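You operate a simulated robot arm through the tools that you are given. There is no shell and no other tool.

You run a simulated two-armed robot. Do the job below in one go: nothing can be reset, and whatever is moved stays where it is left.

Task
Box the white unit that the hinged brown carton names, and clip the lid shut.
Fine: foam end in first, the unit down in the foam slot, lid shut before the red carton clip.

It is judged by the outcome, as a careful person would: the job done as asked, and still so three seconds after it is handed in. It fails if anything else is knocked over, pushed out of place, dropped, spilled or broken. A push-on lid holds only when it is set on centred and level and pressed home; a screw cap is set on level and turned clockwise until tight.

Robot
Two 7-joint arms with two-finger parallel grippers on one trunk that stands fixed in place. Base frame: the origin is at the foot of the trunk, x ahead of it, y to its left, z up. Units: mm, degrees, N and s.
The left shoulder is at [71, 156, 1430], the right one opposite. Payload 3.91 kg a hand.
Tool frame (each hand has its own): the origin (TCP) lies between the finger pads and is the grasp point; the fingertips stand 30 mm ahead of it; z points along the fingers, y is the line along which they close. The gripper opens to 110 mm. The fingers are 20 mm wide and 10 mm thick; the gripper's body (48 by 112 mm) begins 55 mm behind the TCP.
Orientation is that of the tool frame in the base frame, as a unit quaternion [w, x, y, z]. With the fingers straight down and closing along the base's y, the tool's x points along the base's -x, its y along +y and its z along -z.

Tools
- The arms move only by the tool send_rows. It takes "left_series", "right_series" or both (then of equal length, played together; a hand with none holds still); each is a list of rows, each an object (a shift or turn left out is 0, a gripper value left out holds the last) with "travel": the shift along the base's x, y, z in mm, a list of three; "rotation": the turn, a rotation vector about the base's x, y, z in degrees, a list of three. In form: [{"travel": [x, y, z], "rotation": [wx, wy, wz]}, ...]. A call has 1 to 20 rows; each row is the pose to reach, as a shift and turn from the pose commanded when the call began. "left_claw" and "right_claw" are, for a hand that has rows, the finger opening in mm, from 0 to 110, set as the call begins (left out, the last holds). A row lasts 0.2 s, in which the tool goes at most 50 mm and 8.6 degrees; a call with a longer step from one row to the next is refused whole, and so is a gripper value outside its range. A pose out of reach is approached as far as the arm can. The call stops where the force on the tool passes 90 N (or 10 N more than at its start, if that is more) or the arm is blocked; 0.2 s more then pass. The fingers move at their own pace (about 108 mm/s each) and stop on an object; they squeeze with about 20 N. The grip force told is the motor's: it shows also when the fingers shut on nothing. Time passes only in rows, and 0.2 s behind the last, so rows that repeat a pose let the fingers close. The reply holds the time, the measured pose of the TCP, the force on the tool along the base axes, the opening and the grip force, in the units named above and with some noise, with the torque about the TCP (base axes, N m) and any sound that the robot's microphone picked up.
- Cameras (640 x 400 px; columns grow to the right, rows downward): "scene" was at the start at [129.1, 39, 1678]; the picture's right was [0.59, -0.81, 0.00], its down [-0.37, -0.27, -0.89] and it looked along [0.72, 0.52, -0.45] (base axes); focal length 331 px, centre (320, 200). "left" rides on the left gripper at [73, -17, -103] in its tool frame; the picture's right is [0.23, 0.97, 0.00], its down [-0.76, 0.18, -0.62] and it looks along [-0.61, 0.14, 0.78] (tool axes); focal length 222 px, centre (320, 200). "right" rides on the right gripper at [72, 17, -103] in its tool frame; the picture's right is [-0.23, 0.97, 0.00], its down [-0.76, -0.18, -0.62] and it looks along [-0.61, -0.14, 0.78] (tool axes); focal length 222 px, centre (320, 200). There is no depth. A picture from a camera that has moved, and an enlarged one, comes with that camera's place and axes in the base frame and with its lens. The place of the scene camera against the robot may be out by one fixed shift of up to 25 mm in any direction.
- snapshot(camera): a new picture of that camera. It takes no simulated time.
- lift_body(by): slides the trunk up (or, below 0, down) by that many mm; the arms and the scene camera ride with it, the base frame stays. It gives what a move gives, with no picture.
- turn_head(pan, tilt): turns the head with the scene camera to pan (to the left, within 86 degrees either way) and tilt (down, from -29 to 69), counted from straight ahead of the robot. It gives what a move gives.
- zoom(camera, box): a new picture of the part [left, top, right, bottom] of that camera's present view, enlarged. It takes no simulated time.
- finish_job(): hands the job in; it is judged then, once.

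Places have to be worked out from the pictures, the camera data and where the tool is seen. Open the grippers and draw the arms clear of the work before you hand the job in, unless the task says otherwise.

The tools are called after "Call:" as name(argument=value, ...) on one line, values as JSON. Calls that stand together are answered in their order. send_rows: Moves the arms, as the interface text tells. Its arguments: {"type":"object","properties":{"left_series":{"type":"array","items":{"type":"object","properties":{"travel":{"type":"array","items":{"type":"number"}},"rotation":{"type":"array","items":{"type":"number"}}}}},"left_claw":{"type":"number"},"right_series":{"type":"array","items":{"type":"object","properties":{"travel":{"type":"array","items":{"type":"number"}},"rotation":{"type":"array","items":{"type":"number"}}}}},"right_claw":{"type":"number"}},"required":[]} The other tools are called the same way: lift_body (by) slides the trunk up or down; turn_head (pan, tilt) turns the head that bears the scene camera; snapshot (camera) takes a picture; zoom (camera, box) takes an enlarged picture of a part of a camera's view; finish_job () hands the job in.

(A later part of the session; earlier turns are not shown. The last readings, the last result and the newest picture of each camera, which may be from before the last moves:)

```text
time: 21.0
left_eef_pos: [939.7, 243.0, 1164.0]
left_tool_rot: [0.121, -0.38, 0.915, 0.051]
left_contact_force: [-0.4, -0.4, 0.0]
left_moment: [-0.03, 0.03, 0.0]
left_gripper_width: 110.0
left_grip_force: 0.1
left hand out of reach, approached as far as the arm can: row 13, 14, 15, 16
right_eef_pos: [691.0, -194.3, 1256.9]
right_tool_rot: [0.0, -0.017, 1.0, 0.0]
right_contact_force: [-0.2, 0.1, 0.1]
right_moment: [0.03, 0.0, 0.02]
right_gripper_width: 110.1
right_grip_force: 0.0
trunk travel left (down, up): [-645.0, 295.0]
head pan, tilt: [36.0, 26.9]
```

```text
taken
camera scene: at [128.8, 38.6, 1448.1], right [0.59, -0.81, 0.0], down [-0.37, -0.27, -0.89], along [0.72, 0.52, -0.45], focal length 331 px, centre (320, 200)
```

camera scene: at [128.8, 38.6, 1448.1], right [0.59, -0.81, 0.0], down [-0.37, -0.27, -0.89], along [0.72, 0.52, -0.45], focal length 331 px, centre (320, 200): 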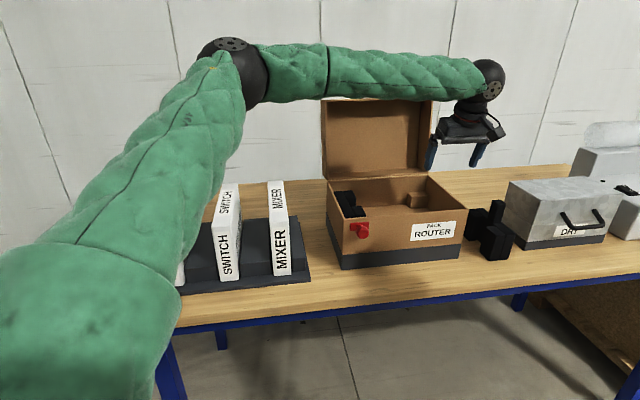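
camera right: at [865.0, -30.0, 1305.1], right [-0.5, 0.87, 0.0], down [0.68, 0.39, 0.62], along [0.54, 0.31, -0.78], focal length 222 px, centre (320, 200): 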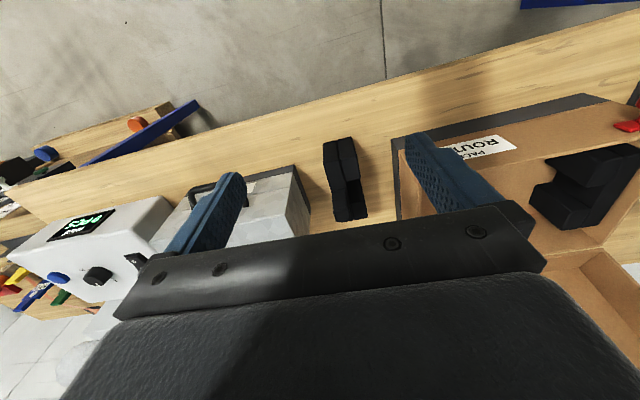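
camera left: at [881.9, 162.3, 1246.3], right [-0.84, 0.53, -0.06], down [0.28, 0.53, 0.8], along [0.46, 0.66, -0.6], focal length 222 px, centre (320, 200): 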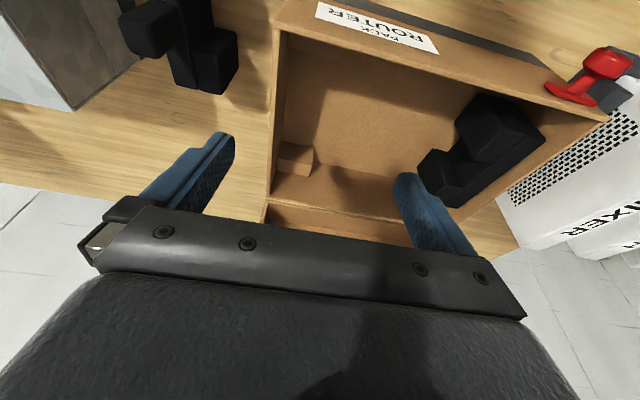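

The left arm again stops at about (940, 243) with its elbow winged out to the left, so this is an elbow-configuration limit rather than length. I retract the left hand inward toward the body and undo the tilt, to see whether extending from there works.

Call:
send_rows(left_series=[{"travel": [-40, -10, 10], "rotation": [-1.3, 1.3, 0]}, {"travel": [-80, -20, 20], "rotation": [-2.6, 2.6, 0]}, {"travel": [-120, -30, 30], "rotation": [-4, 4, 0]}, {"travel": [-160, -40, 40], "rotation": [-5.3, 5.3, 0]}, {"travel": [-200, -55, 50], "rotation": [-6.6, 6.6, 0]}, {"travel": [-240, -70, 60], "rotation": [-8, 8, 0]}, {"travel": [-280, -85, 70], "rotation": [-9.3, 9.3, 0]}, {"travel": [-320, -100, 80], "rotation": [-10.6, 10.6, 0]}, {"travel": [-360, -120, 85], "rotation": [-10.6, 10.6, 0]}])

Call:
snapshot(camera="scene")

```text
time: 23.0
left_eef_pos: [574.1, 118.0, 1245.1]
left_tool_rot: [0.0, -0.383, 0.924, 0.001]
left_contact_force: [0.1, -0.7, -0.4]
left_moment: [0.01, -0.03, -0.04]
left_gripper_width: 110.3
left_grip_force: 0.2
right_eef_pos: [691.4, -195.8, 1257.9]
right_tool_rot: [0.0, -0.017, 1.0, 0.001]
right_contact_force: [-0.3, -0.6, 0.0]
right_moment: [0.02, 0.02, 0.0]
right_gripper_width: 109.8
right_grip_force: 0.0
trunk travel left (down, up): [-645.0, 295.0]
head pan, tilt: [36.0, 26.9]
```

```text
taken
camera scene: at [128.0, 37.8, 1448.1], right [0.59, -0.81, 0.0], down [-0.37, -0.26, -0.89], along [0.72, 0.52, -0.45], focal length 331 px, centre (320, 200)
```

scene: 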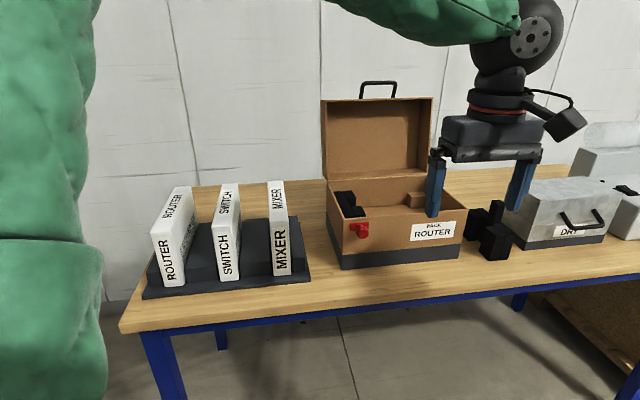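

The left hand retracted to (574, 118, 1245). I now extend it straight out toward the foam to test the reach from this posture.

Call:
send_rows(left_series=[{"travel": [45, 0, -5]}, {"travel": [90, 0, -10]}, {"travel": [135, 0, -15]}, {"travel": [180, 0, -20]}, {"travel": [225, 0, -25]}, {"travel": [270, 0, -30]}, {"travel": [315, 0, -35]}, {"travel": [360, 0, -40]}, {"travel": [405, 0, -45]}, {"travel": [450, 0, -50]}, {"travel": [495, 10, -55]}])

Call:
snapshot(camera="scene")

```text
time: 25.4
left_eef_pos: [917.4, 223.1, 1193.6]
left_tool_rot: [0.0, -0.382, 0.924, 0.0]
left_contact_force: [0.8, -0.5, -0.2]
left_moment: [0.04, -0.03, -0.02]
left_gripper_width: 109.9
left_grip_force: 0.1
left hand out of reach, approached as far as the arm can: row 6, 7, 8, 9, 10, 11
right_eef_pos: [692.6, -194.8, 1257.3]
right_tool_rot: [0.0, -0.017, 1.0, -0.001]
right_contact_force: [-0.2, 0.0, -0.3]
right_moment: [-0.01, -0.01, -0.03]
right_gripper_width: 110.2
right_grip_force: 0.1
trunk travel left (down, up): [-645.0, 295.0]
head pan, tilt: [36.0, 26.9]
```

```text
taken
camera scene: at [129.5, 38.6, 1447.9], right [0.59, -0.81, 0.0], down [-0.37, -0.27, -0.89], along [0.72, 0.52, -0.45], focal length 331 px, centre (320, 200)
```

scene: 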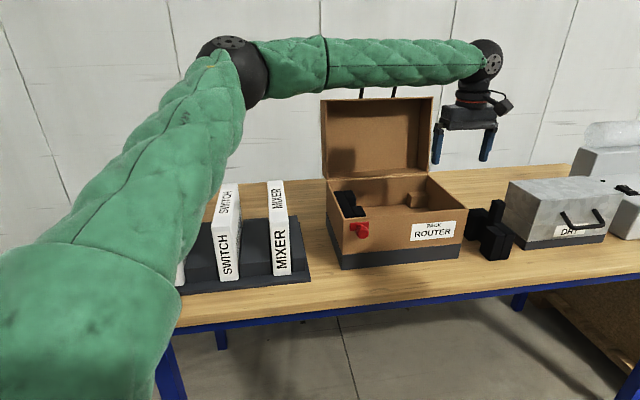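

The left arm ends at (917, 223) with the same winged elbow. I turn the head right to compare the right arm's posture, which did extend nearly straight.

Call:
turn_head(pan=-25, tilt=15)

Call:
snapshot(camera="scene")

```text
time: 26.7
left_eef_pos: [916.5, 222.1, 1194.5]
left_tool_rot: [0.001, -0.384, 0.923, 0.0]
left_contact_force: [-0.1, -0.2, 0.1]
left_moment: [0.0, -0.03, 0.0]
left_gripper_width: 110.3
left_grip_force: 0.1
right_eef_pos: [692.5, -194.4, 1257.7]
right_tool_rot: [0.0, -0.017, 1.0, 0.001]
right_contact_force: [0.0, 0.5, 0.4]
right_moment: [0.02, 0.0, -0.02]
right_gripper_width: 109.9
right_grip_force: 0.0
trunk travel left (down, up): [-645.0, 295.0]
head pan, tilt: [-25.0, 15.0]
```

```text
taken
camera scene: at [139.9, -54.7, 1467.2], right [-0.42, -0.91, 0.0], down [-0.24, 0.11, -0.97], along [0.88, -0.41, -0.26], focal length 331 px, centre (320, 200)
```

scene: 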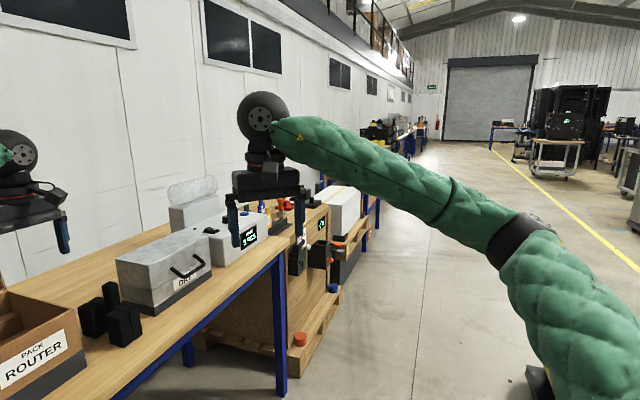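

The right arm has its elbow low and free, so it is the better arm for the foam. I return the left hand to the left side and spin the right hand in free air to −135° (closing along e1 the other way round), to dodge its wrist limit.

Call:
send_rows(left_series=[{"travel": [-22, 22, 3]}, {"travel": [-44, 44, 6]}, {"travel": [-66, 66, 9]}, {"travel": [-88, 88, 12]}, {"travel": [-110, 110, 15]}, {"travel": [-132, 132, 18]}, {"travel": [-154, 154, 21]}, {"travel": [-176, 176, 24]}, {"travel": [-198, 198, 27]}, {"travel": [-220, 220, 30]}, {"travel": [-242, 242, 33]}, {"travel": [-264, 264, 36]}, {"travel": [-286, 286, 39]}, {"travel": [-308, 308, 42]}, {"travel": [-330, 330, 45]}, {"travel": [-350, 350, 48]}, {"travel": [-370, 370, 50]}], right_series=[{"rotation": [0, 0, -8]}, {"rotation": [0, 0, -16]}, {"rotation": [0, 0, -24]}, {"rotation": [0, 0, -32]}, {"rotation": [0, 0, -40]}, {"rotation": [0, 0, -48]}, {"rotation": [0, 0, -56]}, {"rotation": [0, 0, -64]}, {"rotation": [0, 0, -72]}, {"rotation": [0, 0, -80]}, {"rotation": [0, 0, -88]}, {"rotation": [0, 0, -96]}, {"rotation": [0, 0, -104]}, {"rotation": [0, 0, -112]}, {"rotation": [0, 0, -120]}, {"rotation": [0, 0, -128.5]}, {"rotation": [0, 0, -137]}])

Call:
snapshot(camera="scene")

```text
time: 30.3
left_eef_pos: [549.1, 590.5, 1239.8]
left_tool_rot: [-0.001, -0.382, 0.924, 0.0]
left_contact_force: [-0.1, 0.1, -0.4]
left_moment: [0.02, 0.03, -0.02]
left_gripper_width: 109.9
left_grip_force: 0.1
right_eef_pos: [691.0, -195.8, 1257.7]
right_tool_rot: [0.001, 0.924, 0.381, 0.0]
right_contact_force: [-1.0, -0.1, -0.1]
right_moment: [-0.03, -0.01, 0.0]
right_gripper_width: 110.1
right_grip_force: 0.0
trunk travel left (down, up): [-645.0, 295.0]
head pan, tilt: [-25.0, 15.0]
```

```text
taken
camera scene: at [138.4, -53.5, 1467.4], right [-0.42, -0.91, 0.0], down [-0.23, 0.11, -0.97], along [0.88, -0.41, -0.26], focal length 331 px, centre (320, 200)
```

scene: 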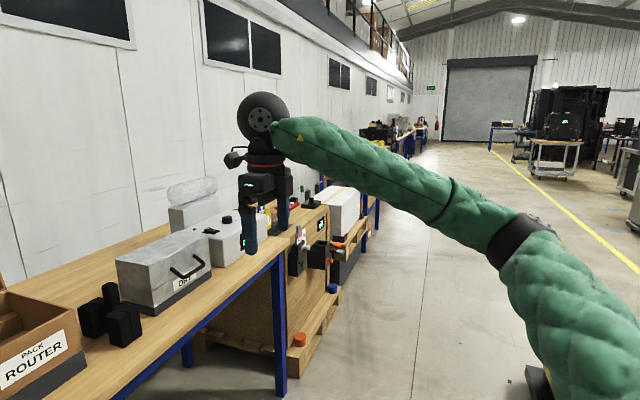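

The right hand turned to −135° without hitting a limit. Now I bring it in from the front over the foam tab to about (1072, 132, 1120), tilting 20° so the fingers point down and outward (toward e2).

Call:
send_rows(right_series=[{"travel": [32, 27, -5], "rotation": [1.2, -1.2, 0]}, {"travel": [64, 55, -10], "rotation": [2.4, -2.4, 0]}, {"travel": [95, 82, -20], "rotation": [3.5, -3.5, 0]}, {"travel": [127, 109, -30], "rotation": [4.7, -4.7, 0]}, {"travel": [159, 137, -40], "rotation": [5.9, -5.9, 0]}, {"travel": [191, 164, -52], "rotation": [7.1, -7.1, 0]}, {"travel": [222, 191, -64], "rotation": [8.3, -8.3, 0]}, {"travel": [254, 219, -78], "rotation": [9.4, -9.4, 0]}, {"travel": [286, 246, -92], "rotation": [10.6, -10.6, 0]}, {"travel": [318, 273, -106], "rotation": [11.8, -11.8, 0]}, {"travel": [350, 300, -122], "rotation": [13, -13, 0]}, {"travel": [381, 328, -138], "rotation": [14.14, -14.14, 0]}, {"travel": [381, 328, -138], "rotation": [14.14, -14.14, 0]}])

Call:
turn_head(pan=10, tilt=27)

Call:
snapshot(camera="right")

Call:
snapshot(camera="scene")

```text
time: 33.1
left_eef_pos: [549.6, 587.6, 1240.9]
left_tool_rot: [0.0, -0.384, 0.924, 0.0]
left_contact_force: [0.1, -0.6, -0.5]
left_moment: [0.03, 0.0, -0.01]
left_gripper_width: 110.1
left_grip_force: 0.1
right_eef_pos: [1072.4, 132.0, 1118.0]
right_tool_rot: [-0.066, 0.91, 0.375, 0.162]
right_contact_force: [0.2, -0.1, -0.2]
right_moment: [0.01, 0.0, -0.01]
right_gripper_width: 109.9
right_grip_force: 0.0
trunk travel left (down, up): [-645.0, 295.0]
head pan, tilt: [-25.0, 15.0]
```

```text
time: 34.1
left_eef_pos: [550.1, 588.4, 1239.1]
left_tool_rot: [0.0, -0.383, 0.924, 0.002]
left_contact_force: [-0.2, -0.3, -0.2]
left_moment: [0.0, 0.0, 0.0]
left_gripper_width: 110.0
left_grip_force: 0.0
right_eef_pos: [1073.2, 132.4, 1117.2]
right_tool_rot: [-0.066, 0.91, 0.377, 0.16]
right_contact_force: [0.0, 0.9, -1.1]
right_moment: [0.03, 0.0, 0.04]
right_gripper_width: 110.2
right_grip_force: 0.0
trunk travel left (down, up): [-645.0, 295.0]
head pan, tilt: [10.0, 27.0]
```

```text
taken
camera right: at [1106.8, 145.9, 1240.4], right [0.54, -0.84, -0.08], down [-0.78, -0.53, 0.33], along [-0.31, -0.11, -0.94], focal length 222 px, centre (320, 200)
```

right: 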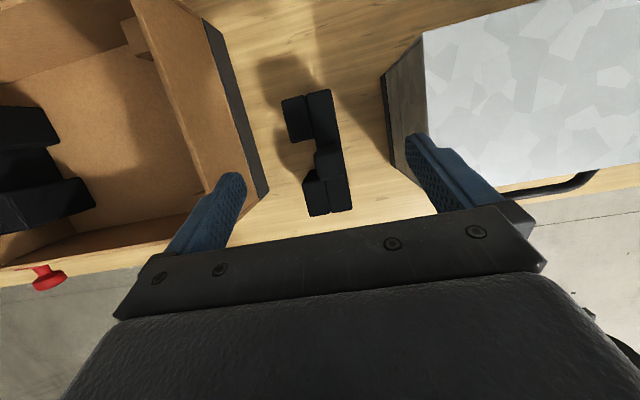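

```text
taken
camera scene: at [145.1, 0.7, 1447.8], right [0.17, -0.98, 0.0], down [-0.45, -0.08, -0.89], along [0.88, 0.15, -0.45], focal length 331 px, centre (320, 200)
```

scene: 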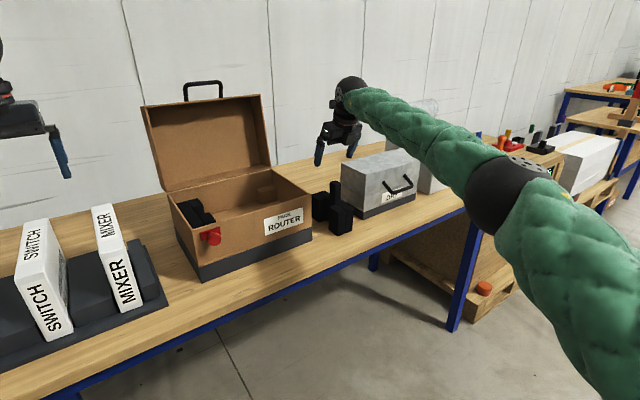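

The right hand is over the tab at (1072, 132, 1118), and its camera looks almost straight down on the foam. I enlarge it to measure the tab's exact place.

Call:
zoom(camera="right", box=[260, 70, 370, 230])

Call:
zoom(camera="scene", box=[260, 120, 420, 250])

Call:
zoom(camera="right", box=[0, 0, 280, 300])

```text
2.50 times, centred on (315, 150) of right
camera zoom: at [1106.8, 145.9, 1240.4], right [0.54, -0.84, -0.08], down [-0.78, -0.53, 0.33], along [-0.31, -0.11, -0.94], focal length 555 px, centre (332, 325)
```

zoom: 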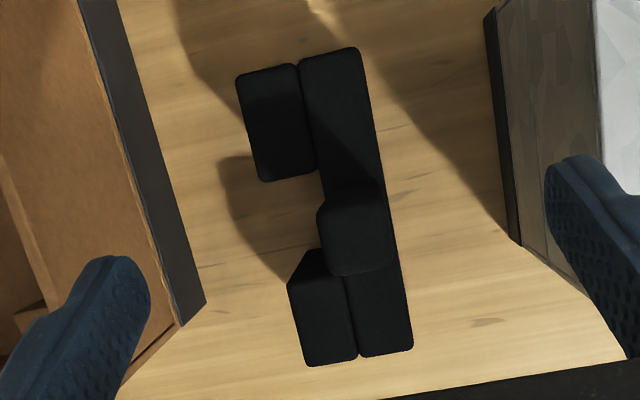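

```text
3.08 times, centred on (340, 185) of scene
camera zoom: at [145.1, 0.7, 1447.8], right [0.17, -0.98, 0.0], down [-0.45, -0.08, -0.89], along [0.88, 0.15, -0.45], focal length 1018 px, centre (258, 246)
```

zoom: 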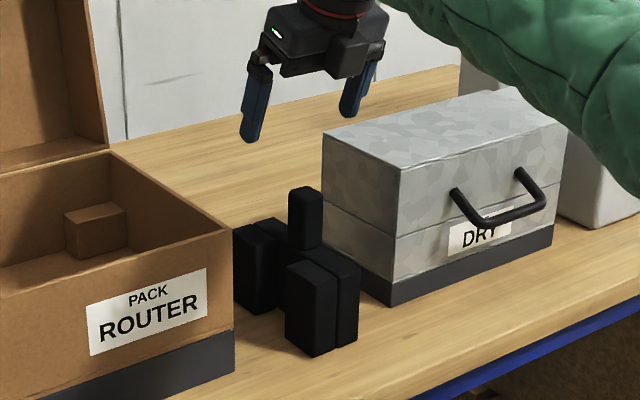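

```text
1.33 times, centred on (140, 150) of right
camera zoom: at [1106.8, 145.9, 1240.4], right [0.54, -0.84, -0.08], down [-0.78, -0.53, 0.33], along [-0.31, -0.11, -0.94], focal length 296 px, centre (560, 267)
```

zoom: 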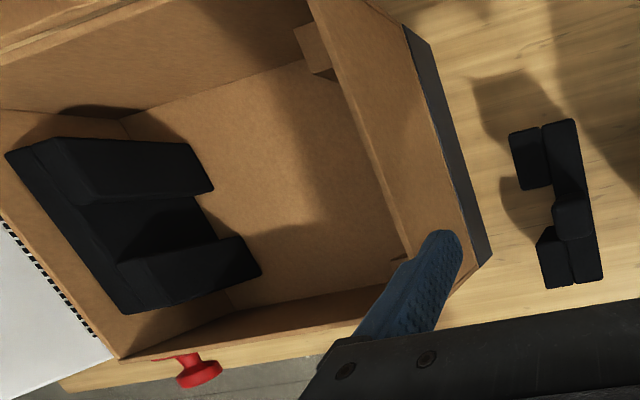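

The tab centre comes out at about (1069.5, 130.5). I narrow the fingers to 70 mm and lower straight to TCP z≈1006 astride the tab.

Call:
send_rows(right_series=[{"travel": [-3, -1.5, 0]}, {"travel": [-3, -1.5, -28]}, {"travel": [-3, -1.5, -56]}, {"travel": [-3, -1.5, -84]}, {"travel": [-3, -1.5, -110]}], right_claw=70)

Call:
snapshot(camera="right")

Call:
zoom(camera="scene", box=[280, 120, 420, 250])

```text
time: 35.3
left_eef_pos: [550.5, 589.0, 1238.5]
left_tool_rot: [0.0, -0.383, 0.924, 0.002]
left_contact_force: [0.4, 0.2, -0.6]
left_moment: [-0.03, 0.05, 0.0]
left_gripper_width: 110.2
left_grip_force: 0.1
right_eef_pos: [1072.4, 132.0, 1008.8]
right_tool_rot: [-0.066, 0.91, 0.377, 0.16]
right_contact_force: [0.2, 0.9, 0.0]
right_moment: [-0.01, 0.03, 0.02]
right_gripper_width: 70.0
right_grip_force: 0.0
trunk travel left (down, up): [-645.0, 295.0]
head pan, tilt: [10.0, 27.0]
```

```text
taken
camera right: at [1105.5, 143.7, 1131.3], right [0.54, -0.84, -0.08], down [-0.78, -0.53, 0.33], along [-0.31, -0.11, -0.94], focal length 222 px, centre (320, 200)
```

right: 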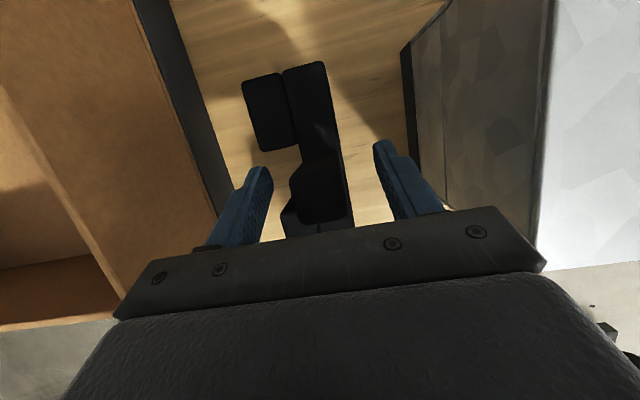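

```text
3.08 times, centred on (350, 185) of scene
camera zoom: at [145.9, 1.1, 1447.7], right [0.17, -0.98, 0.0], down [-0.45, -0.08, -0.89], along [0.88, 0.15, -0.46], focal length 1018 px, centre (228, 246)
```

zoom: 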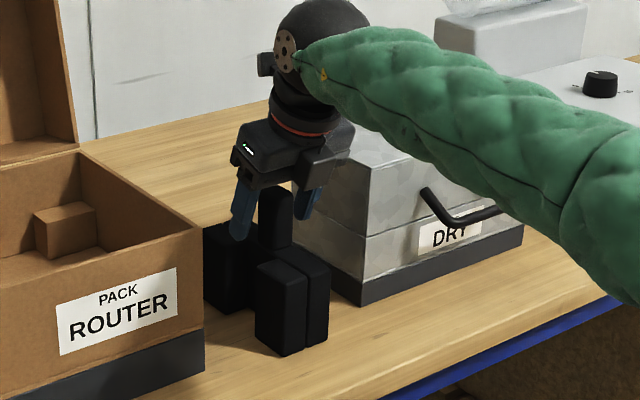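

Fingers are astride the tab. I check the alignment enlarged before closing.

Call:
zoom(camera="right", box=[220, 110, 460, 250])

```text
2.67 times, centred on (340, 180) of right
camera zoom: at [1105.5, 143.7, 1131.3], right [0.54, -0.84, -0.08], down [-0.78, -0.53, 0.33], along [-0.31, -0.11, -0.94], focal length 592 px, centre (267, 253)
```

zoom: 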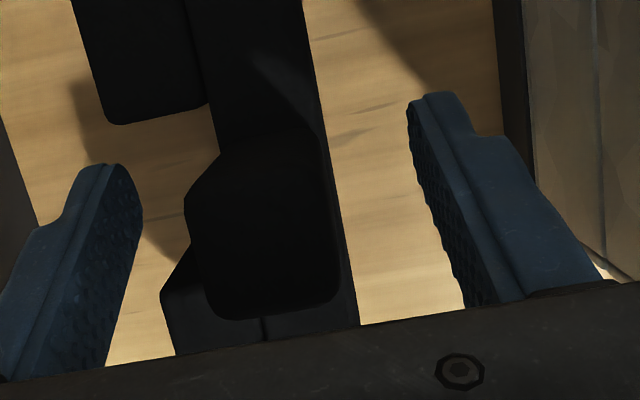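

The tab sits centred between the fingers, about 3 mm toward the near side. I nudge by that amount, then close.

Call:
send_rows(right_series=[{"travel": [-2.5, -2, -2]}])

Call:
send_rows(right_series=[{"travel": [0, 0, 0]}, {"travel": [0, 0, 0]}, {"travel": [0, 0, 0]}, {"travel": [0, 0, 0]}], right_claw=10)

Call:
snapshot(camera="right")

```text
time: 35.7
left_eef_pos: [550.3, 587.8, 1239.0]
left_tool_rot: [-0.001, -0.383, 0.924, 0.001]
left_contact_force: [0.1, 1.2, -0.6]
left_moment: [0.0, -0.04, 0.0]
left_gripper_width: 109.7
left_grip_force: 0.1
right_eef_pos: [1069.3, 128.8, 1006.8]
right_tool_rot: [-0.067, 0.91, 0.377, 0.161]
right_contact_force: [0.0, 0.5, -0.6]
right_moment: [0.01, 0.0, 0.04]
right_gripper_width: 69.8
right_grip_force: 0.0
trunk travel left (down, up): [-645.0, 295.0]
head pan, tilt: [10.0, 27.0]
```

```text
time: 36.7
left_eef_pos: [550.0, 589.2, 1238.6]
left_tool_rot: [0.0, -0.383, 0.924, 0.0]
left_contact_force: [0.6, 0.5, 0.1]
left_moment: [0.0, 0.03, 0.01]
left_gripper_width: 110.1
left_grip_force: 0.0
right_eef_pos: [1068.5, 128.7, 1006.2]
right_tool_rot: [-0.067, 0.91, 0.377, 0.161]
right_contact_force: [0.0, 0.7, 0.9]
right_moment: [0.03, -0.05, -0.03]
right_gripper_width: 27.7
right_grip_force: 20.3
trunk travel left (down, up): [-645.0, 295.0]
head pan, tilt: [10.0, 27.0]
```

```text
taken
camera right: at [1102.3, 141.1, 1128.9], right [0.54, -0.84, -0.08], down [-0.78, -0.53, 0.33], along [-0.31, -0.11, -0.94], focal length 222 px, centre (320, 200)
```

right: 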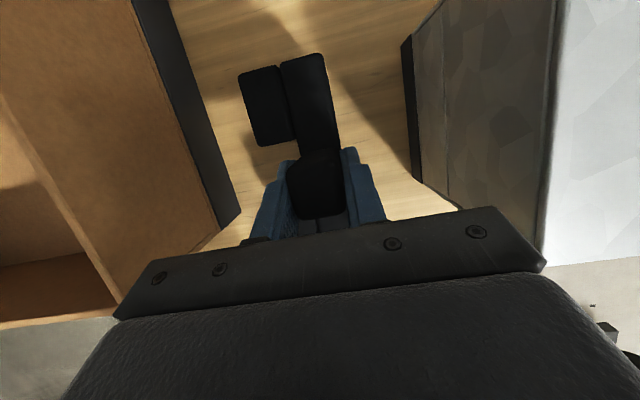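

The tab is gripped (27.7 mm, 20 N). I lift slowly straight up and check that the foam comes along.

Call:
send_rows(right_series=[{"travel": [0, 0, 10]}, {"travel": [0, 0, 30]}, {"travel": [0, 0, 60]}, {"travel": [0, 0, 90]}, {"travel": [0, 0, 120]}, {"travel": [0, 0, 150]}, {"travel": [0, 0, 180]}])

Call:
snapshot(camera="right")

Call:
snapshot(camera="scene")

```text
time: 38.3
left_eef_pos: [548.2, 589.2, 1239.6]
left_tool_rot: [0.0, -0.383, 0.924, 0.001]
left_contact_force: [0.3, 0.2, 0.1]
left_moment: [0.01, 0.0, -0.04]
left_gripper_width: 109.9
left_grip_force: 0.1
right_eef_pos: [1068.4, 130.6, 1187.7]
right_tool_rot: [-0.066, 0.91, 0.377, 0.161]
right_contact_force: [-0.7, 0.0, -0.5]
right_moment: [-0.01, 0.02, -0.01]
right_gripper_width: 27.7
right_grip_force: 20.0
trunk travel left (down, up): [-645.0, 295.0]
head pan, tilt: [10.0, 27.0]
```

```text
taken
camera right: at [1101.9, 142.3, 1311.3], right [0.54, -0.84, -0.08], down [-0.78, -0.53, 0.33], along [-0.31, -0.11, -0.94], focal length 222 px, centre (320, 200)
```

right: 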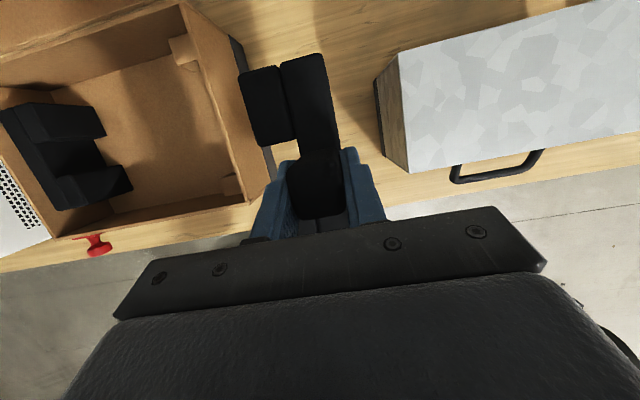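

```text
taken
camera scene: at [144.3, 1.1, 1447.8], right [0.17, -0.98, 0.0], down [-0.45, -0.08, -0.89], along [0.88, 0.15, -0.45], focal length 331 px, centre (320, 200)
```

scene: 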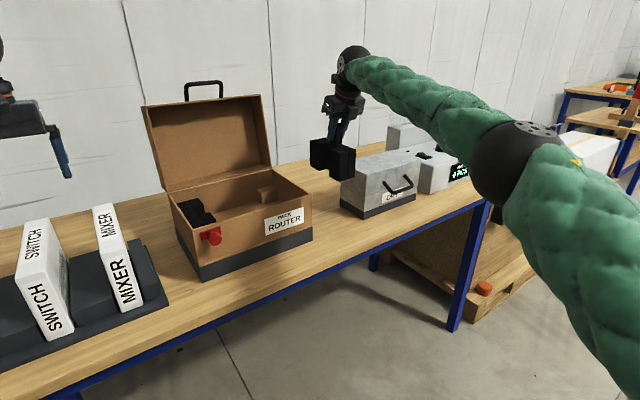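

The foam is lifted clear. From here the right camera sees both corner blocks and the slot; I enlarge that to measure the target.

Call:
zoom(camera="right", box=[130, 0, 290, 220])

Call:
zoom(camera="right", box=[0, 60, 160, 260])

```text
1.82 times, centred on (210, 110) of right
camera zoom: at [1101.9, 142.3, 1311.3], right [0.54, -0.84, -0.08], down [-0.78, -0.53, 0.33], along [-0.31, -0.11, -0.94], focal length 404 px, centre (520, 364)
```

zoom: 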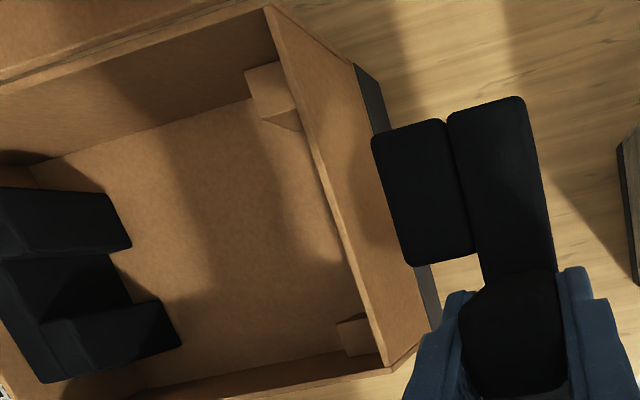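

```text
2.00 times, centred on (80, 160) of right
camera zoom: at [1101.9, 142.3, 1311.3], right [0.54, -0.84, -0.08], down [-0.78, -0.53, 0.33], along [-0.31, -0.11, -0.94], focal length 444 px, centre (800, 280)
```

zoom: 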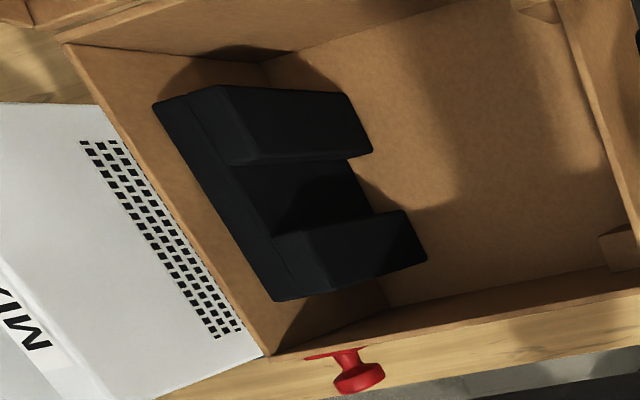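

Different views disagree by several mm on the rim, so I enlarge the two corner blocks further to measure them better from this pose.

Call:
zoom(camera="right", box=[160, 20, 220, 80])

Call:
zoom(camera="right", box=[200, 150, 270, 220])

Call:
zoom(camera="scene", box=[160, 150, 330, 290])

```text
6.67 times, centred on (190, 50) of right
camera zoom: at [1101.9, 142.3, 1311.3], right [0.54, -0.84, -0.08], down [-0.78, -0.53, 0.33], along [-0.31, -0.11, -0.94], focal length 1481 px, centre (1187, 1200)
```

zoom: 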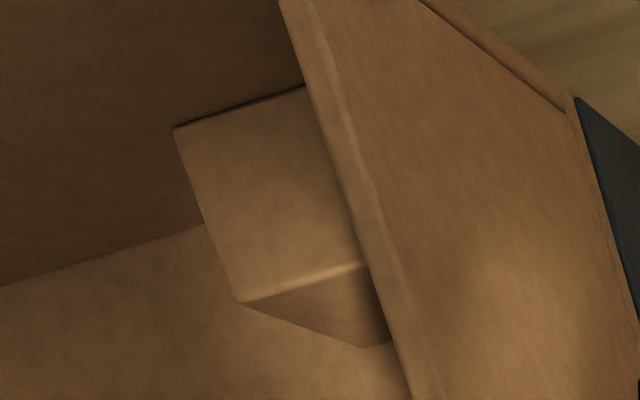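

```text
5.71 times, centred on (235, 185) of right
camera zoom: at [1101.9, 142.3, 1311.3], right [0.54, -0.84, -0.08], down [-0.78, -0.53, 0.33], along [-0.31, -0.11, -0.94], focal length 1269 px, centre (806, 286)
```

zoom: 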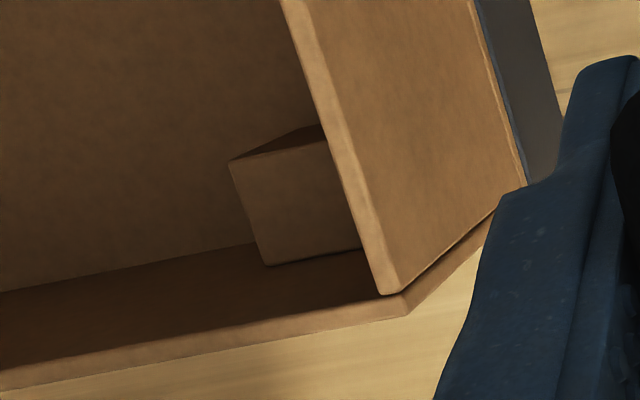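

```text
2.86 times, centred on (245, 220) of scene
camera zoom: at [144.3, 1.1, 1447.8], right [0.17, -0.98, 0.0], down [-0.45, -0.08, -0.89], along [0.88, 0.15, -0.45], focal length 946 px, centre (534, 143)
```

zoom: 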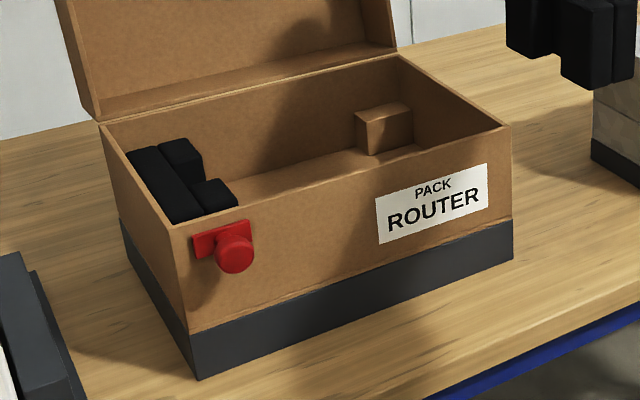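

Both blocks measured from here: faces at e2≈838 and 1000 (gap 161 mm, centre ≈919), so the 151 mm foam fits with about 5 mm each side. I carry the foam over the right end of the carton at this height (foam bottom ~25 mm above the rim).

Call:
send_rows(right_series=[{"travel": [-11, 30, 5]}, {"travel": [-22, 61, 5]}, {"travel": [-33, 91, 5]}, {"travel": [-44, 122, 5]}, {"travel": [-54, 152, 5]}, {"travel": [-54, 152, 5]}])

Call:
snapshot(camera="right")

Call:
snapshot(camera="scene")

```text
time: 39.7
left_eef_pos: [550.9, 587.3, 1239.7]
left_tool_rot: [0.001, -0.384, 0.924, 0.001]
left_contact_force: [0.8, 0.2, -0.2]
left_moment: [0.05, 0.02, 0.0]
left_gripper_width: 110.1
left_grip_force: 0.0
right_eef_pos: [1015.5, 281.8, 1190.4]
right_tool_rot: [-0.066, 0.91, 0.376, 0.161]
right_contact_force: [0.5, -0.1, 0.2]
right_moment: [-0.02, -0.03, -0.02]
right_gripper_width: 27.6
right_grip_force: 19.8
trunk travel left (down, up): [-645.0, 295.0]
head pan, tilt: [10.0, 27.0]
```

```text
taken
camera right: at [1049.0, 294.2, 1313.3], right [0.54, -0.84, -0.08], down [-0.78, -0.53, 0.33], along [-0.32, -0.11, -0.94], focal length 222 px, centre (320, 200)
```

right: 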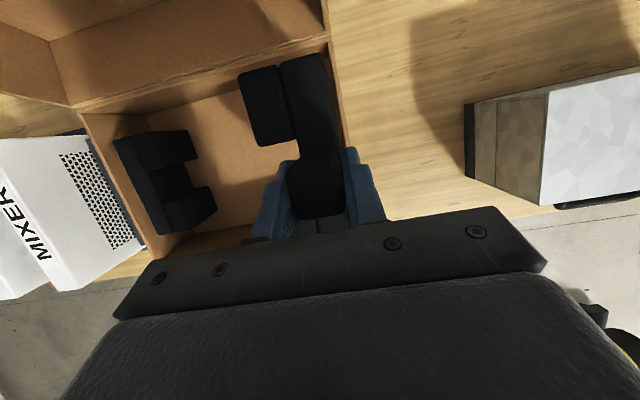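

```text
taken
camera scene: at [145.6, 0.0, 1447.7], right [0.17, -0.98, 0.0], down [-0.45, -0.08, -0.89], along [0.88, 0.15, -0.45], focal length 331 px, centre (320, 200)
```

scene: 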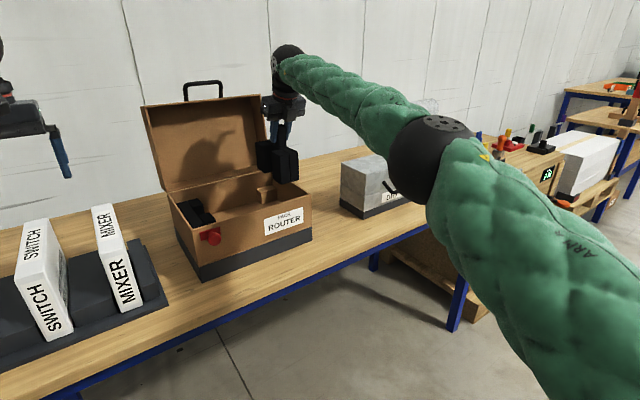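

The foam hovers over the right end; I enlarge to compare the foam's edges with the right wall and the back rim.

Call:
zoom(camera="right", box=[220, 20, 400, 240])

Call:
zoom(camera="scene", box=[240, 100, 330, 240])

```text
1.82 times, centred on (310, 130) of right
camera zoom: at [1049.0, 294.2, 1313.3], right [0.54, -0.84, -0.08], down [-0.78, -0.53, 0.33], along [-0.32, -0.11, -0.94], focal length 404 px, centre (338, 327)
```

zoom: 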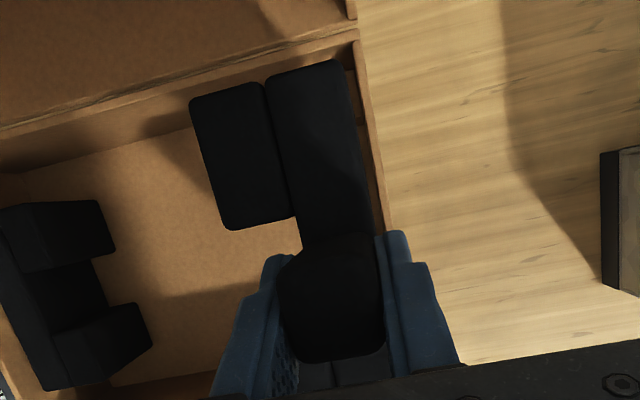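

```text
2.86 times, centred on (285, 170) of scene
camera zoom: at [145.6, 0.0, 1447.7], right [0.17, -0.98, 0.0], down [-0.45, -0.08, -0.89], along [0.88, 0.15, -0.45], focal length 946 px, centre (420, 286)
```

zoom: 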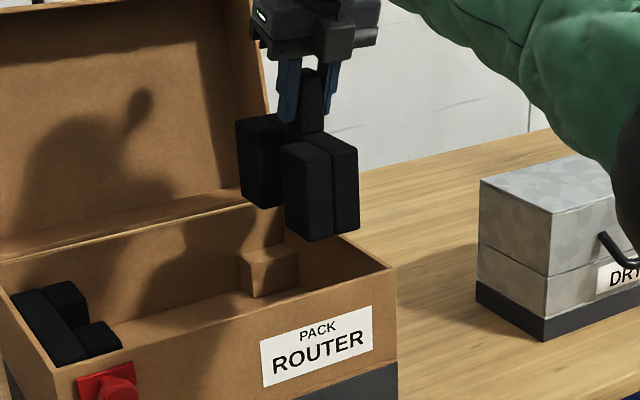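

In the hand camera the right wall's inner face is at e1≈534 and the foam's right face ≈531–533, foam centre ≈1.7 mm too far back. I shift 4 mm away from the wall and 2 mm forward, then lower the foam inside the rim to just above the blocks.

Call:
send_rows(right_series=[{"travel": [-4.2, 1.8, 0]}, {"travel": [-4.2, 1.8, -18]}, {"travel": [-4.2, 1.8, -36]}, {"travel": [-4.2, 1.8, -54]}, {"travel": [-4.2, 1.8, -68]}])

Call:
snapshot(camera="right")

Call:
zoom(camera="scene", box=[240, 120, 330, 250])

```text
time: 40.9
left_eef_pos: [550.4, 590.4, 1240.2]
left_tool_rot: [0.0, -0.383, 0.924, 0.001]
left_contact_force: [0.4, -0.2, -0.2]
left_moment: [-0.02, 0.0, 0.01]
left_gripper_width: 110.2
left_grip_force: 0.0
right_eef_pos: [1011.2, 283.7, 1122.7]
right_tool_rot: [-0.065, 0.91, 0.376, 0.16]
right_contact_force: [0.8, -0.2, 0.2]
right_moment: [-0.04, 0.0, 0.04]
right_gripper_width: 27.5
right_grip_force: 20.5
trunk travel left (down, up): [-645.0, 295.0]
head pan, tilt: [10.0, 27.0]
```

```text
taken
camera right: at [1044.8, 295.4, 1245.6], right [0.54, -0.84, -0.08], down [-0.78, -0.53, 0.33], along [-0.31, -0.11, -0.94], focal length 222 px, centre (320, 200)
```

right: 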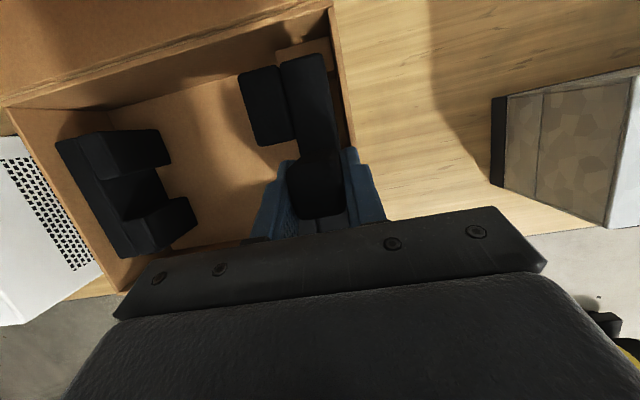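

```text
3.08 times, centred on (285, 185) of scene
camera zoom: at [145.5, 1.2, 1447.7], right [0.17, -0.98, 0.0], down [-0.45, -0.08, -0.89], along [0.88, 0.15, -0.45], focal length 1018 px, centre (428, 246)
```

zoom: 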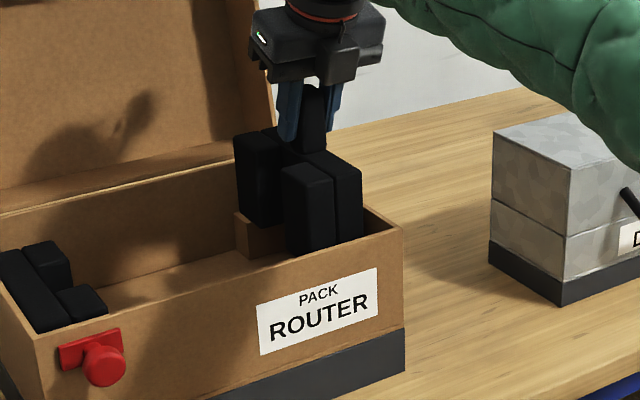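

No contact so far; the foam is inside the rim. I enlarge the hand camera view to compare the foam with the back block and wall.

Call:
zoom(camera="right", box=[220, 0, 370, 180])

```text
2.22 times, centred on (295, 90) of right
camera zoom: at [1044.8, 295.4, 1245.6], right [0.54, -0.84, -0.08], down [-0.78, -0.53, 0.33], along [-0.31, -0.11, -0.94], focal length 494 px, centre (376, 444)
```

zoom: 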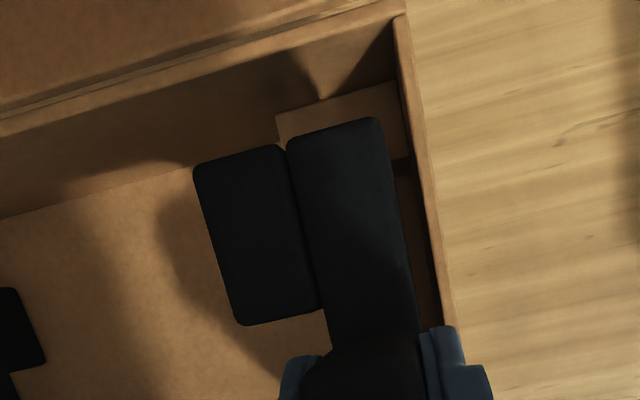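

The foam has about 5 mm to each block and about 6 mm to the wall. I lower 38 mm more in small steps so its ends enter between the blocks, and check the force.

Call:
send_rows(right_series=[{"travel": [0, 0, -8]}, {"travel": [0, 0, -16]}, {"travel": [0, 0, -24]}, {"travel": [0, 0, -31]}, {"travel": [0, 0, -38]}])

Call:
snapshot(camera="right")

Call:
zoom(camera="scene", box=[240, 120, 330, 250])

```text
time: 42.1
left_eef_pos: [550.4, 590.5, 1239.7]
left_tool_rot: [-0.001, -0.384, 0.923, 0.001]
left_contact_force: [-0.2, 0.6, 0.0]
left_moment: [-0.02, -0.01, 0.05]
left_gripper_width: 110.2
left_grip_force: 0.0
right_eef_pos: [1010.9, 284.0, 1083.7]
right_tool_rot: [-0.066, 0.91, 0.377, 0.161]
right_contact_force: [0.1, -0.3, -0.7]
right_moment: [0.0, 0.02, 0.02]
right_gripper_width: 27.7
right_grip_force: 19.8
trunk travel left (down, up): [-645.0, 295.0]
head pan, tilt: [10.0, 27.0]
```

```text
taken
camera right: at [1044.4, 295.6, 1208.2], right [0.54, -0.84, -0.08], down [-0.78, -0.53, 0.33], along [-0.31, -0.11, -0.94], focal length 222 px, centre (320, 200)
```

right: 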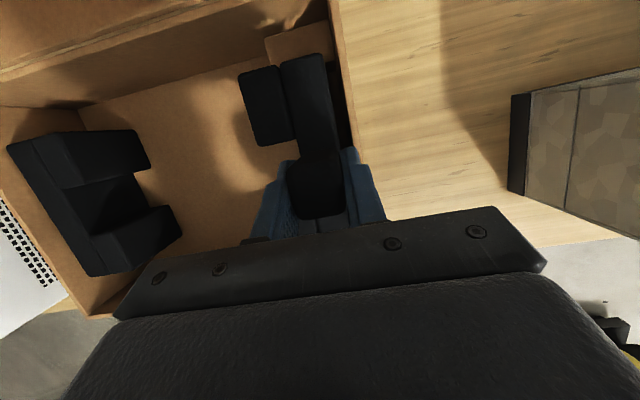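

```text
3.08 times, centred on (285, 185) of scene
camera zoom: at [145.3, 1.2, 1447.7], right [0.17, -0.98, 0.0], down [-0.45, -0.08, -0.89], along [0.88, 0.15, -0.45], focal length 1018 px, centre (428, 246)
```

zoom: 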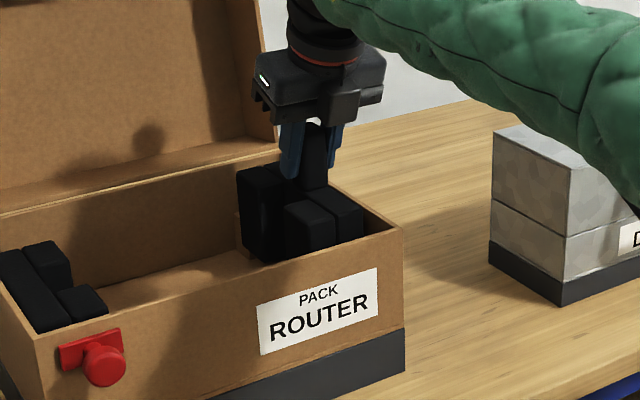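

No force and the foam is below the block tops, so it entered between them. I continue down in 3 mm steps to find the floor.

Call:
send_rows(right_series=[{"travel": [0, 0, -3]}, {"travel": [0, 0, -6]}, {"travel": [0, 0, -9]}, {"travel": [0, 0, -12]}])

```text
time: 43.1
left_eef_pos: [549.7, 589.2, 1239.4]
left_tool_rot: [-0.001, -0.383, 0.924, 0.001]
left_contact_force: [-0.9, -0.3, -0.2]
left_moment: [-0.01, 0.0, -0.04]
left_gripper_width: 110.2
left_grip_force: 0.1
right_eef_pos: [1009.5, 282.5, 1072.0]
right_tool_rot: [-0.066, 0.91, 0.378, 0.16]
right_contact_force: [-0.5, -0.2, -0.9]
right_moment: [-0.01, 0.01, 0.01]
right_gripper_width: 27.5
right_grip_force: 19.9
trunk travel left (down, up): [-645.0, 295.0]
head pan, tilt: [10.0, 27.0]
```

Still free at TCP z 1072. I keep going down in 2–3 mm steps.

Call:
send_rows(right_series=[{"travel": [0, 0, -2]}, {"travel": [0, 0, -4]}, {"travel": [0, 0, -6]}])

```text
time: 43.9
left_eef_pos: [550.4, 589.5, 1239.3]
left_tool_rot: [0.0, -0.384, 0.923, 0.001]
left_contact_force: [-0.9, -0.4, -0.5]
left_moment: [-0.01, 0.01, -0.03]
left_gripper_width: 110.1
left_grip_force: 0.0
right_eef_pos: [1009.4, 283.1, 1066.1]
right_tool_rot: [-0.066, 0.91, 0.377, 0.159]
right_contact_force: [-0.3, 0.4, -0.6]
right_moment: [0.02, -0.01, -0.02]
right_gripper_width: 27.6
right_grip_force: 20.3
trunk travel left (down, up): [-645.0, 295.0]
head pan, tilt: [10.0, 27.0]
```

Still no contact at 1066. Before going lower I check the clearance of the outer finger over the right wall's rim.

Call:
zoom(camera="right", box=[240, 20, 400, 230])

Call:
zoom(camera="scene", box=[250, 140, 330, 220])

```text
1.90 times, centred on (320, 125) of right
camera zoom: at [1043.8, 295.0, 1190.2], right [0.54, -0.84, -0.08], down [-0.78, -0.53, 0.33], along [-0.31, -0.11, -0.94], focal length 423 px, centre (320, 343)
```

zoom: 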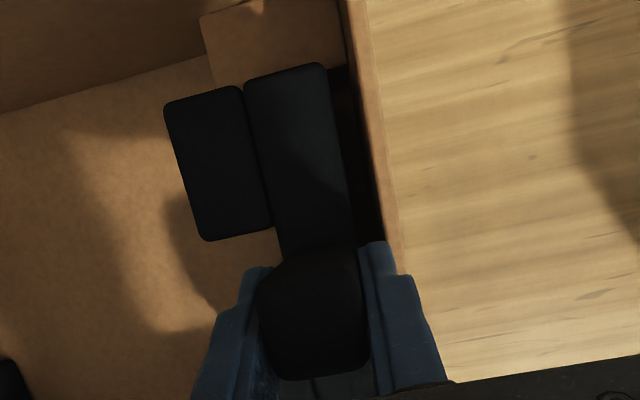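

```text
5.00 times, centred on (290, 180) of scene
camera zoom: at [145.2, 1.1, 1447.7], right [0.17, -0.98, 0.0], down [-0.45, -0.08, -0.89], along [0.88, 0.15, -0.45], focal length 1655 px, centre (470, 300)
```

zoom: 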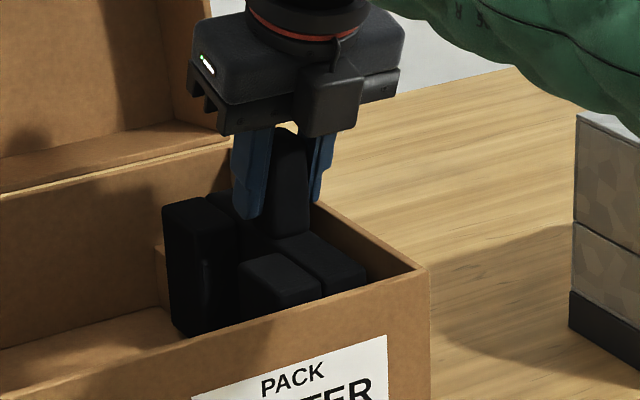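

The foam has ~9 mm to the wall, but the outer finger nearly overlaps the rim. I shift 3 mm inward so the finger clears the wall, then descend in small steps to the floor.

Call:
send_rows(right_series=[{"travel": [-2.5, 2.5, 0]}, {"travel": [-2.5, 2.5, -2]}, {"travel": [-2.5, 2.5, -4]}])

```text
time: 44.7
left_eef_pos: [550.4, 590.4, 1240.7]
left_tool_rot: [0.0, -0.383, 0.924, 0.001]
left_contact_force: [-0.8, -0.1, 0.4]
left_moment: [-0.03, -0.02, 0.0]
left_gripper_width: 109.9
left_grip_force: 0.0
right_eef_pos: [1007.9, 285.8, 1063.1]
right_tool_rot: [-0.066, 0.91, 0.377, 0.161]
right_contact_force: [0.9, -0.4, -1.7]
right_moment: [0.0, -0.01, 0.01]
right_gripper_width: 27.8
right_grip_force: 20.4
trunk travel left (down, up): [-645.0, 295.0]
head pan, tilt: [10.0, 27.0]
```

Barely any force yet (−1.7 N is near noise). Two more millimetres at a time.

Call:
send_rows(right_series=[{"travel": [0, 0, -2]}, {"travel": [0, 0, -4]}])

```text
time: 45.3
left_eef_pos: [549.5, 589.4, 1241.2]
left_tool_rot: [0.001, -0.384, 0.923, 0.001]
left_contact_force: [-0.2, 0.2, -0.6]
left_moment: [-0.03, -0.01, 0.0]
left_gripper_width: 109.6
left_grip_force: 0.0
right_eef_pos: [1006.0, 285.2, 1061.9]
right_tool_rot: [-0.066, 0.91, 0.377, 0.162]
right_contact_force: [4.7, 2.2, 14.2]
right_moment: [-0.09, 0.37, 0.02]
right_gripper_width: 27.7
right_grip_force: 20.0
trunk travel left (down, up): [-645.0, 295.0]
head pan, tilt: [10.0, 27.0]
```

Contact: 14 N upward, so the foam is on the carton floor (TCP ≈1062). I open only slightly (to 32 mm, so the outer finger doesn't meet the rim) and then raise the fingers a little.

Call:
send_rows(right_series=[{"travel": [0, 0, 1]}, {"travel": [0, 0, 1]}, {"travel": [0, 0, 1]}], right_claw=33)

Call:
snapshot(camera="right")

Call:
zoom(camera="scene", box=[250, 140, 330, 220])

```text
time: 46.1
left_eef_pos: [550.7, 588.6, 1239.4]
left_tool_rot: [0.0, -0.383, 0.924, 0.001]
left_contact_force: [-0.8, -0.3, 0.1]
left_moment: [0.04, 0.03, 0.0]
left_gripper_width: 110.0
left_grip_force: 0.0
right_eef_pos: [1007.5, 286.3, 1059.8]
right_tool_rot: [-0.066, 0.91, 0.377, 0.159]
right_contact_force: [0.1, -0.5, -0.5]
right_moment: [-0.02, -0.02, 0.0]
right_gripper_width: 33.0
right_grip_force: 0.1
trunk travel left (down, up): [-645.0, 295.0]
head pan, tilt: [10.0, 27.0]
```

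```text
taken
camera right: at [1041.2, 297.8, 1183.1], right [0.54, -0.84, -0.08], down [-0.78, -0.53, 0.33], along [-0.32, -0.11, -0.94], focal length 222 px, centre (320, 200)
```

right: 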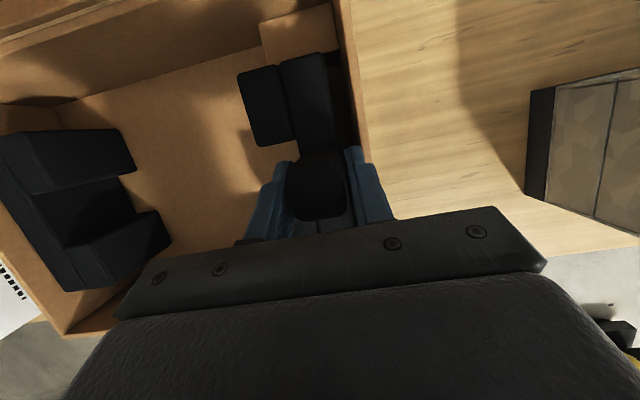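

```text
5.00 times, centred on (290, 180) of scene
camera zoom: at [145.4, 1.2, 1447.7], right [0.17, -0.98, 0.0], down [-0.45, -0.08, -0.89], along [0.88, 0.15, -0.45], focal length 1655 px, centre (470, 300)
```

zoom: 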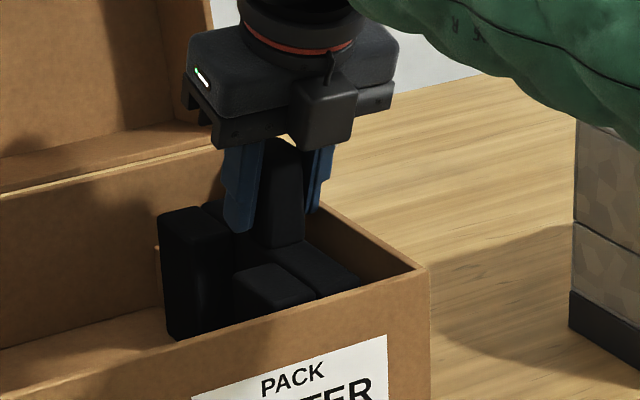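

The foam stands released on the floor. I raise the fingers 14 mm (tips above the rim), regrip the tab's top, and will slide the foam gently against the right wall.

Call:
send_rows(right_series=[{"travel": [0, 0, 7]}, {"travel": [0, 0, 14]}])

Call:
send_rows(right_series=[{"travel": [0, 0, 0]}, {"travel": [0, 0, 0]}, {"travel": [0, 0, 0]}], right_claw=10)

```text
time: 46.7
left_eef_pos: [549.9, 589.1, 1239.4]
left_tool_rot: [0.0, -0.384, 0.924, 0.0]
left_contact_force: [-0.4, -0.2, -0.4]
left_moment: [-0.02, 0.03, 0.01]
left_gripper_width: 110.1
left_grip_force: 0.1
right_eef_pos: [1008.6, 285.4, 1073.8]
right_tool_rot: [-0.067, 0.91, 0.377, 0.16]
right_contact_force: [-0.5, 0.3, -0.1]
right_moment: [0.01, -0.01, 0.02]
right_gripper_width: 32.8
right_grip_force: 0.0
trunk travel left (down, up): [-645.0, 295.0]
head pan, tilt: [10.0, 27.0]
```

```text
time: 47.5
left_eef_pos: [550.7, 589.6, 1238.7]
left_tool_rot: [-0.001, -0.383, 0.924, 0.001]
left_contact_force: [-0.2, 0.0, -0.4]
left_moment: [0.0, 0.02, -0.03]
left_gripper_width: 109.9
left_grip_force: 0.1
right_eef_pos: [1008.1, 284.8, 1073.9]
right_tool_rot: [-0.066, 0.91, 0.377, 0.16]
right_contact_force: [-0.8, -0.5, -0.2]
right_moment: [0.01, -0.01, -0.02]
right_gripper_width: 27.4
right_grip_force: 20.1
trunk travel left (down, up): [-645.0, 295.0]
head pan, tilt: [10.0, 27.0]
```

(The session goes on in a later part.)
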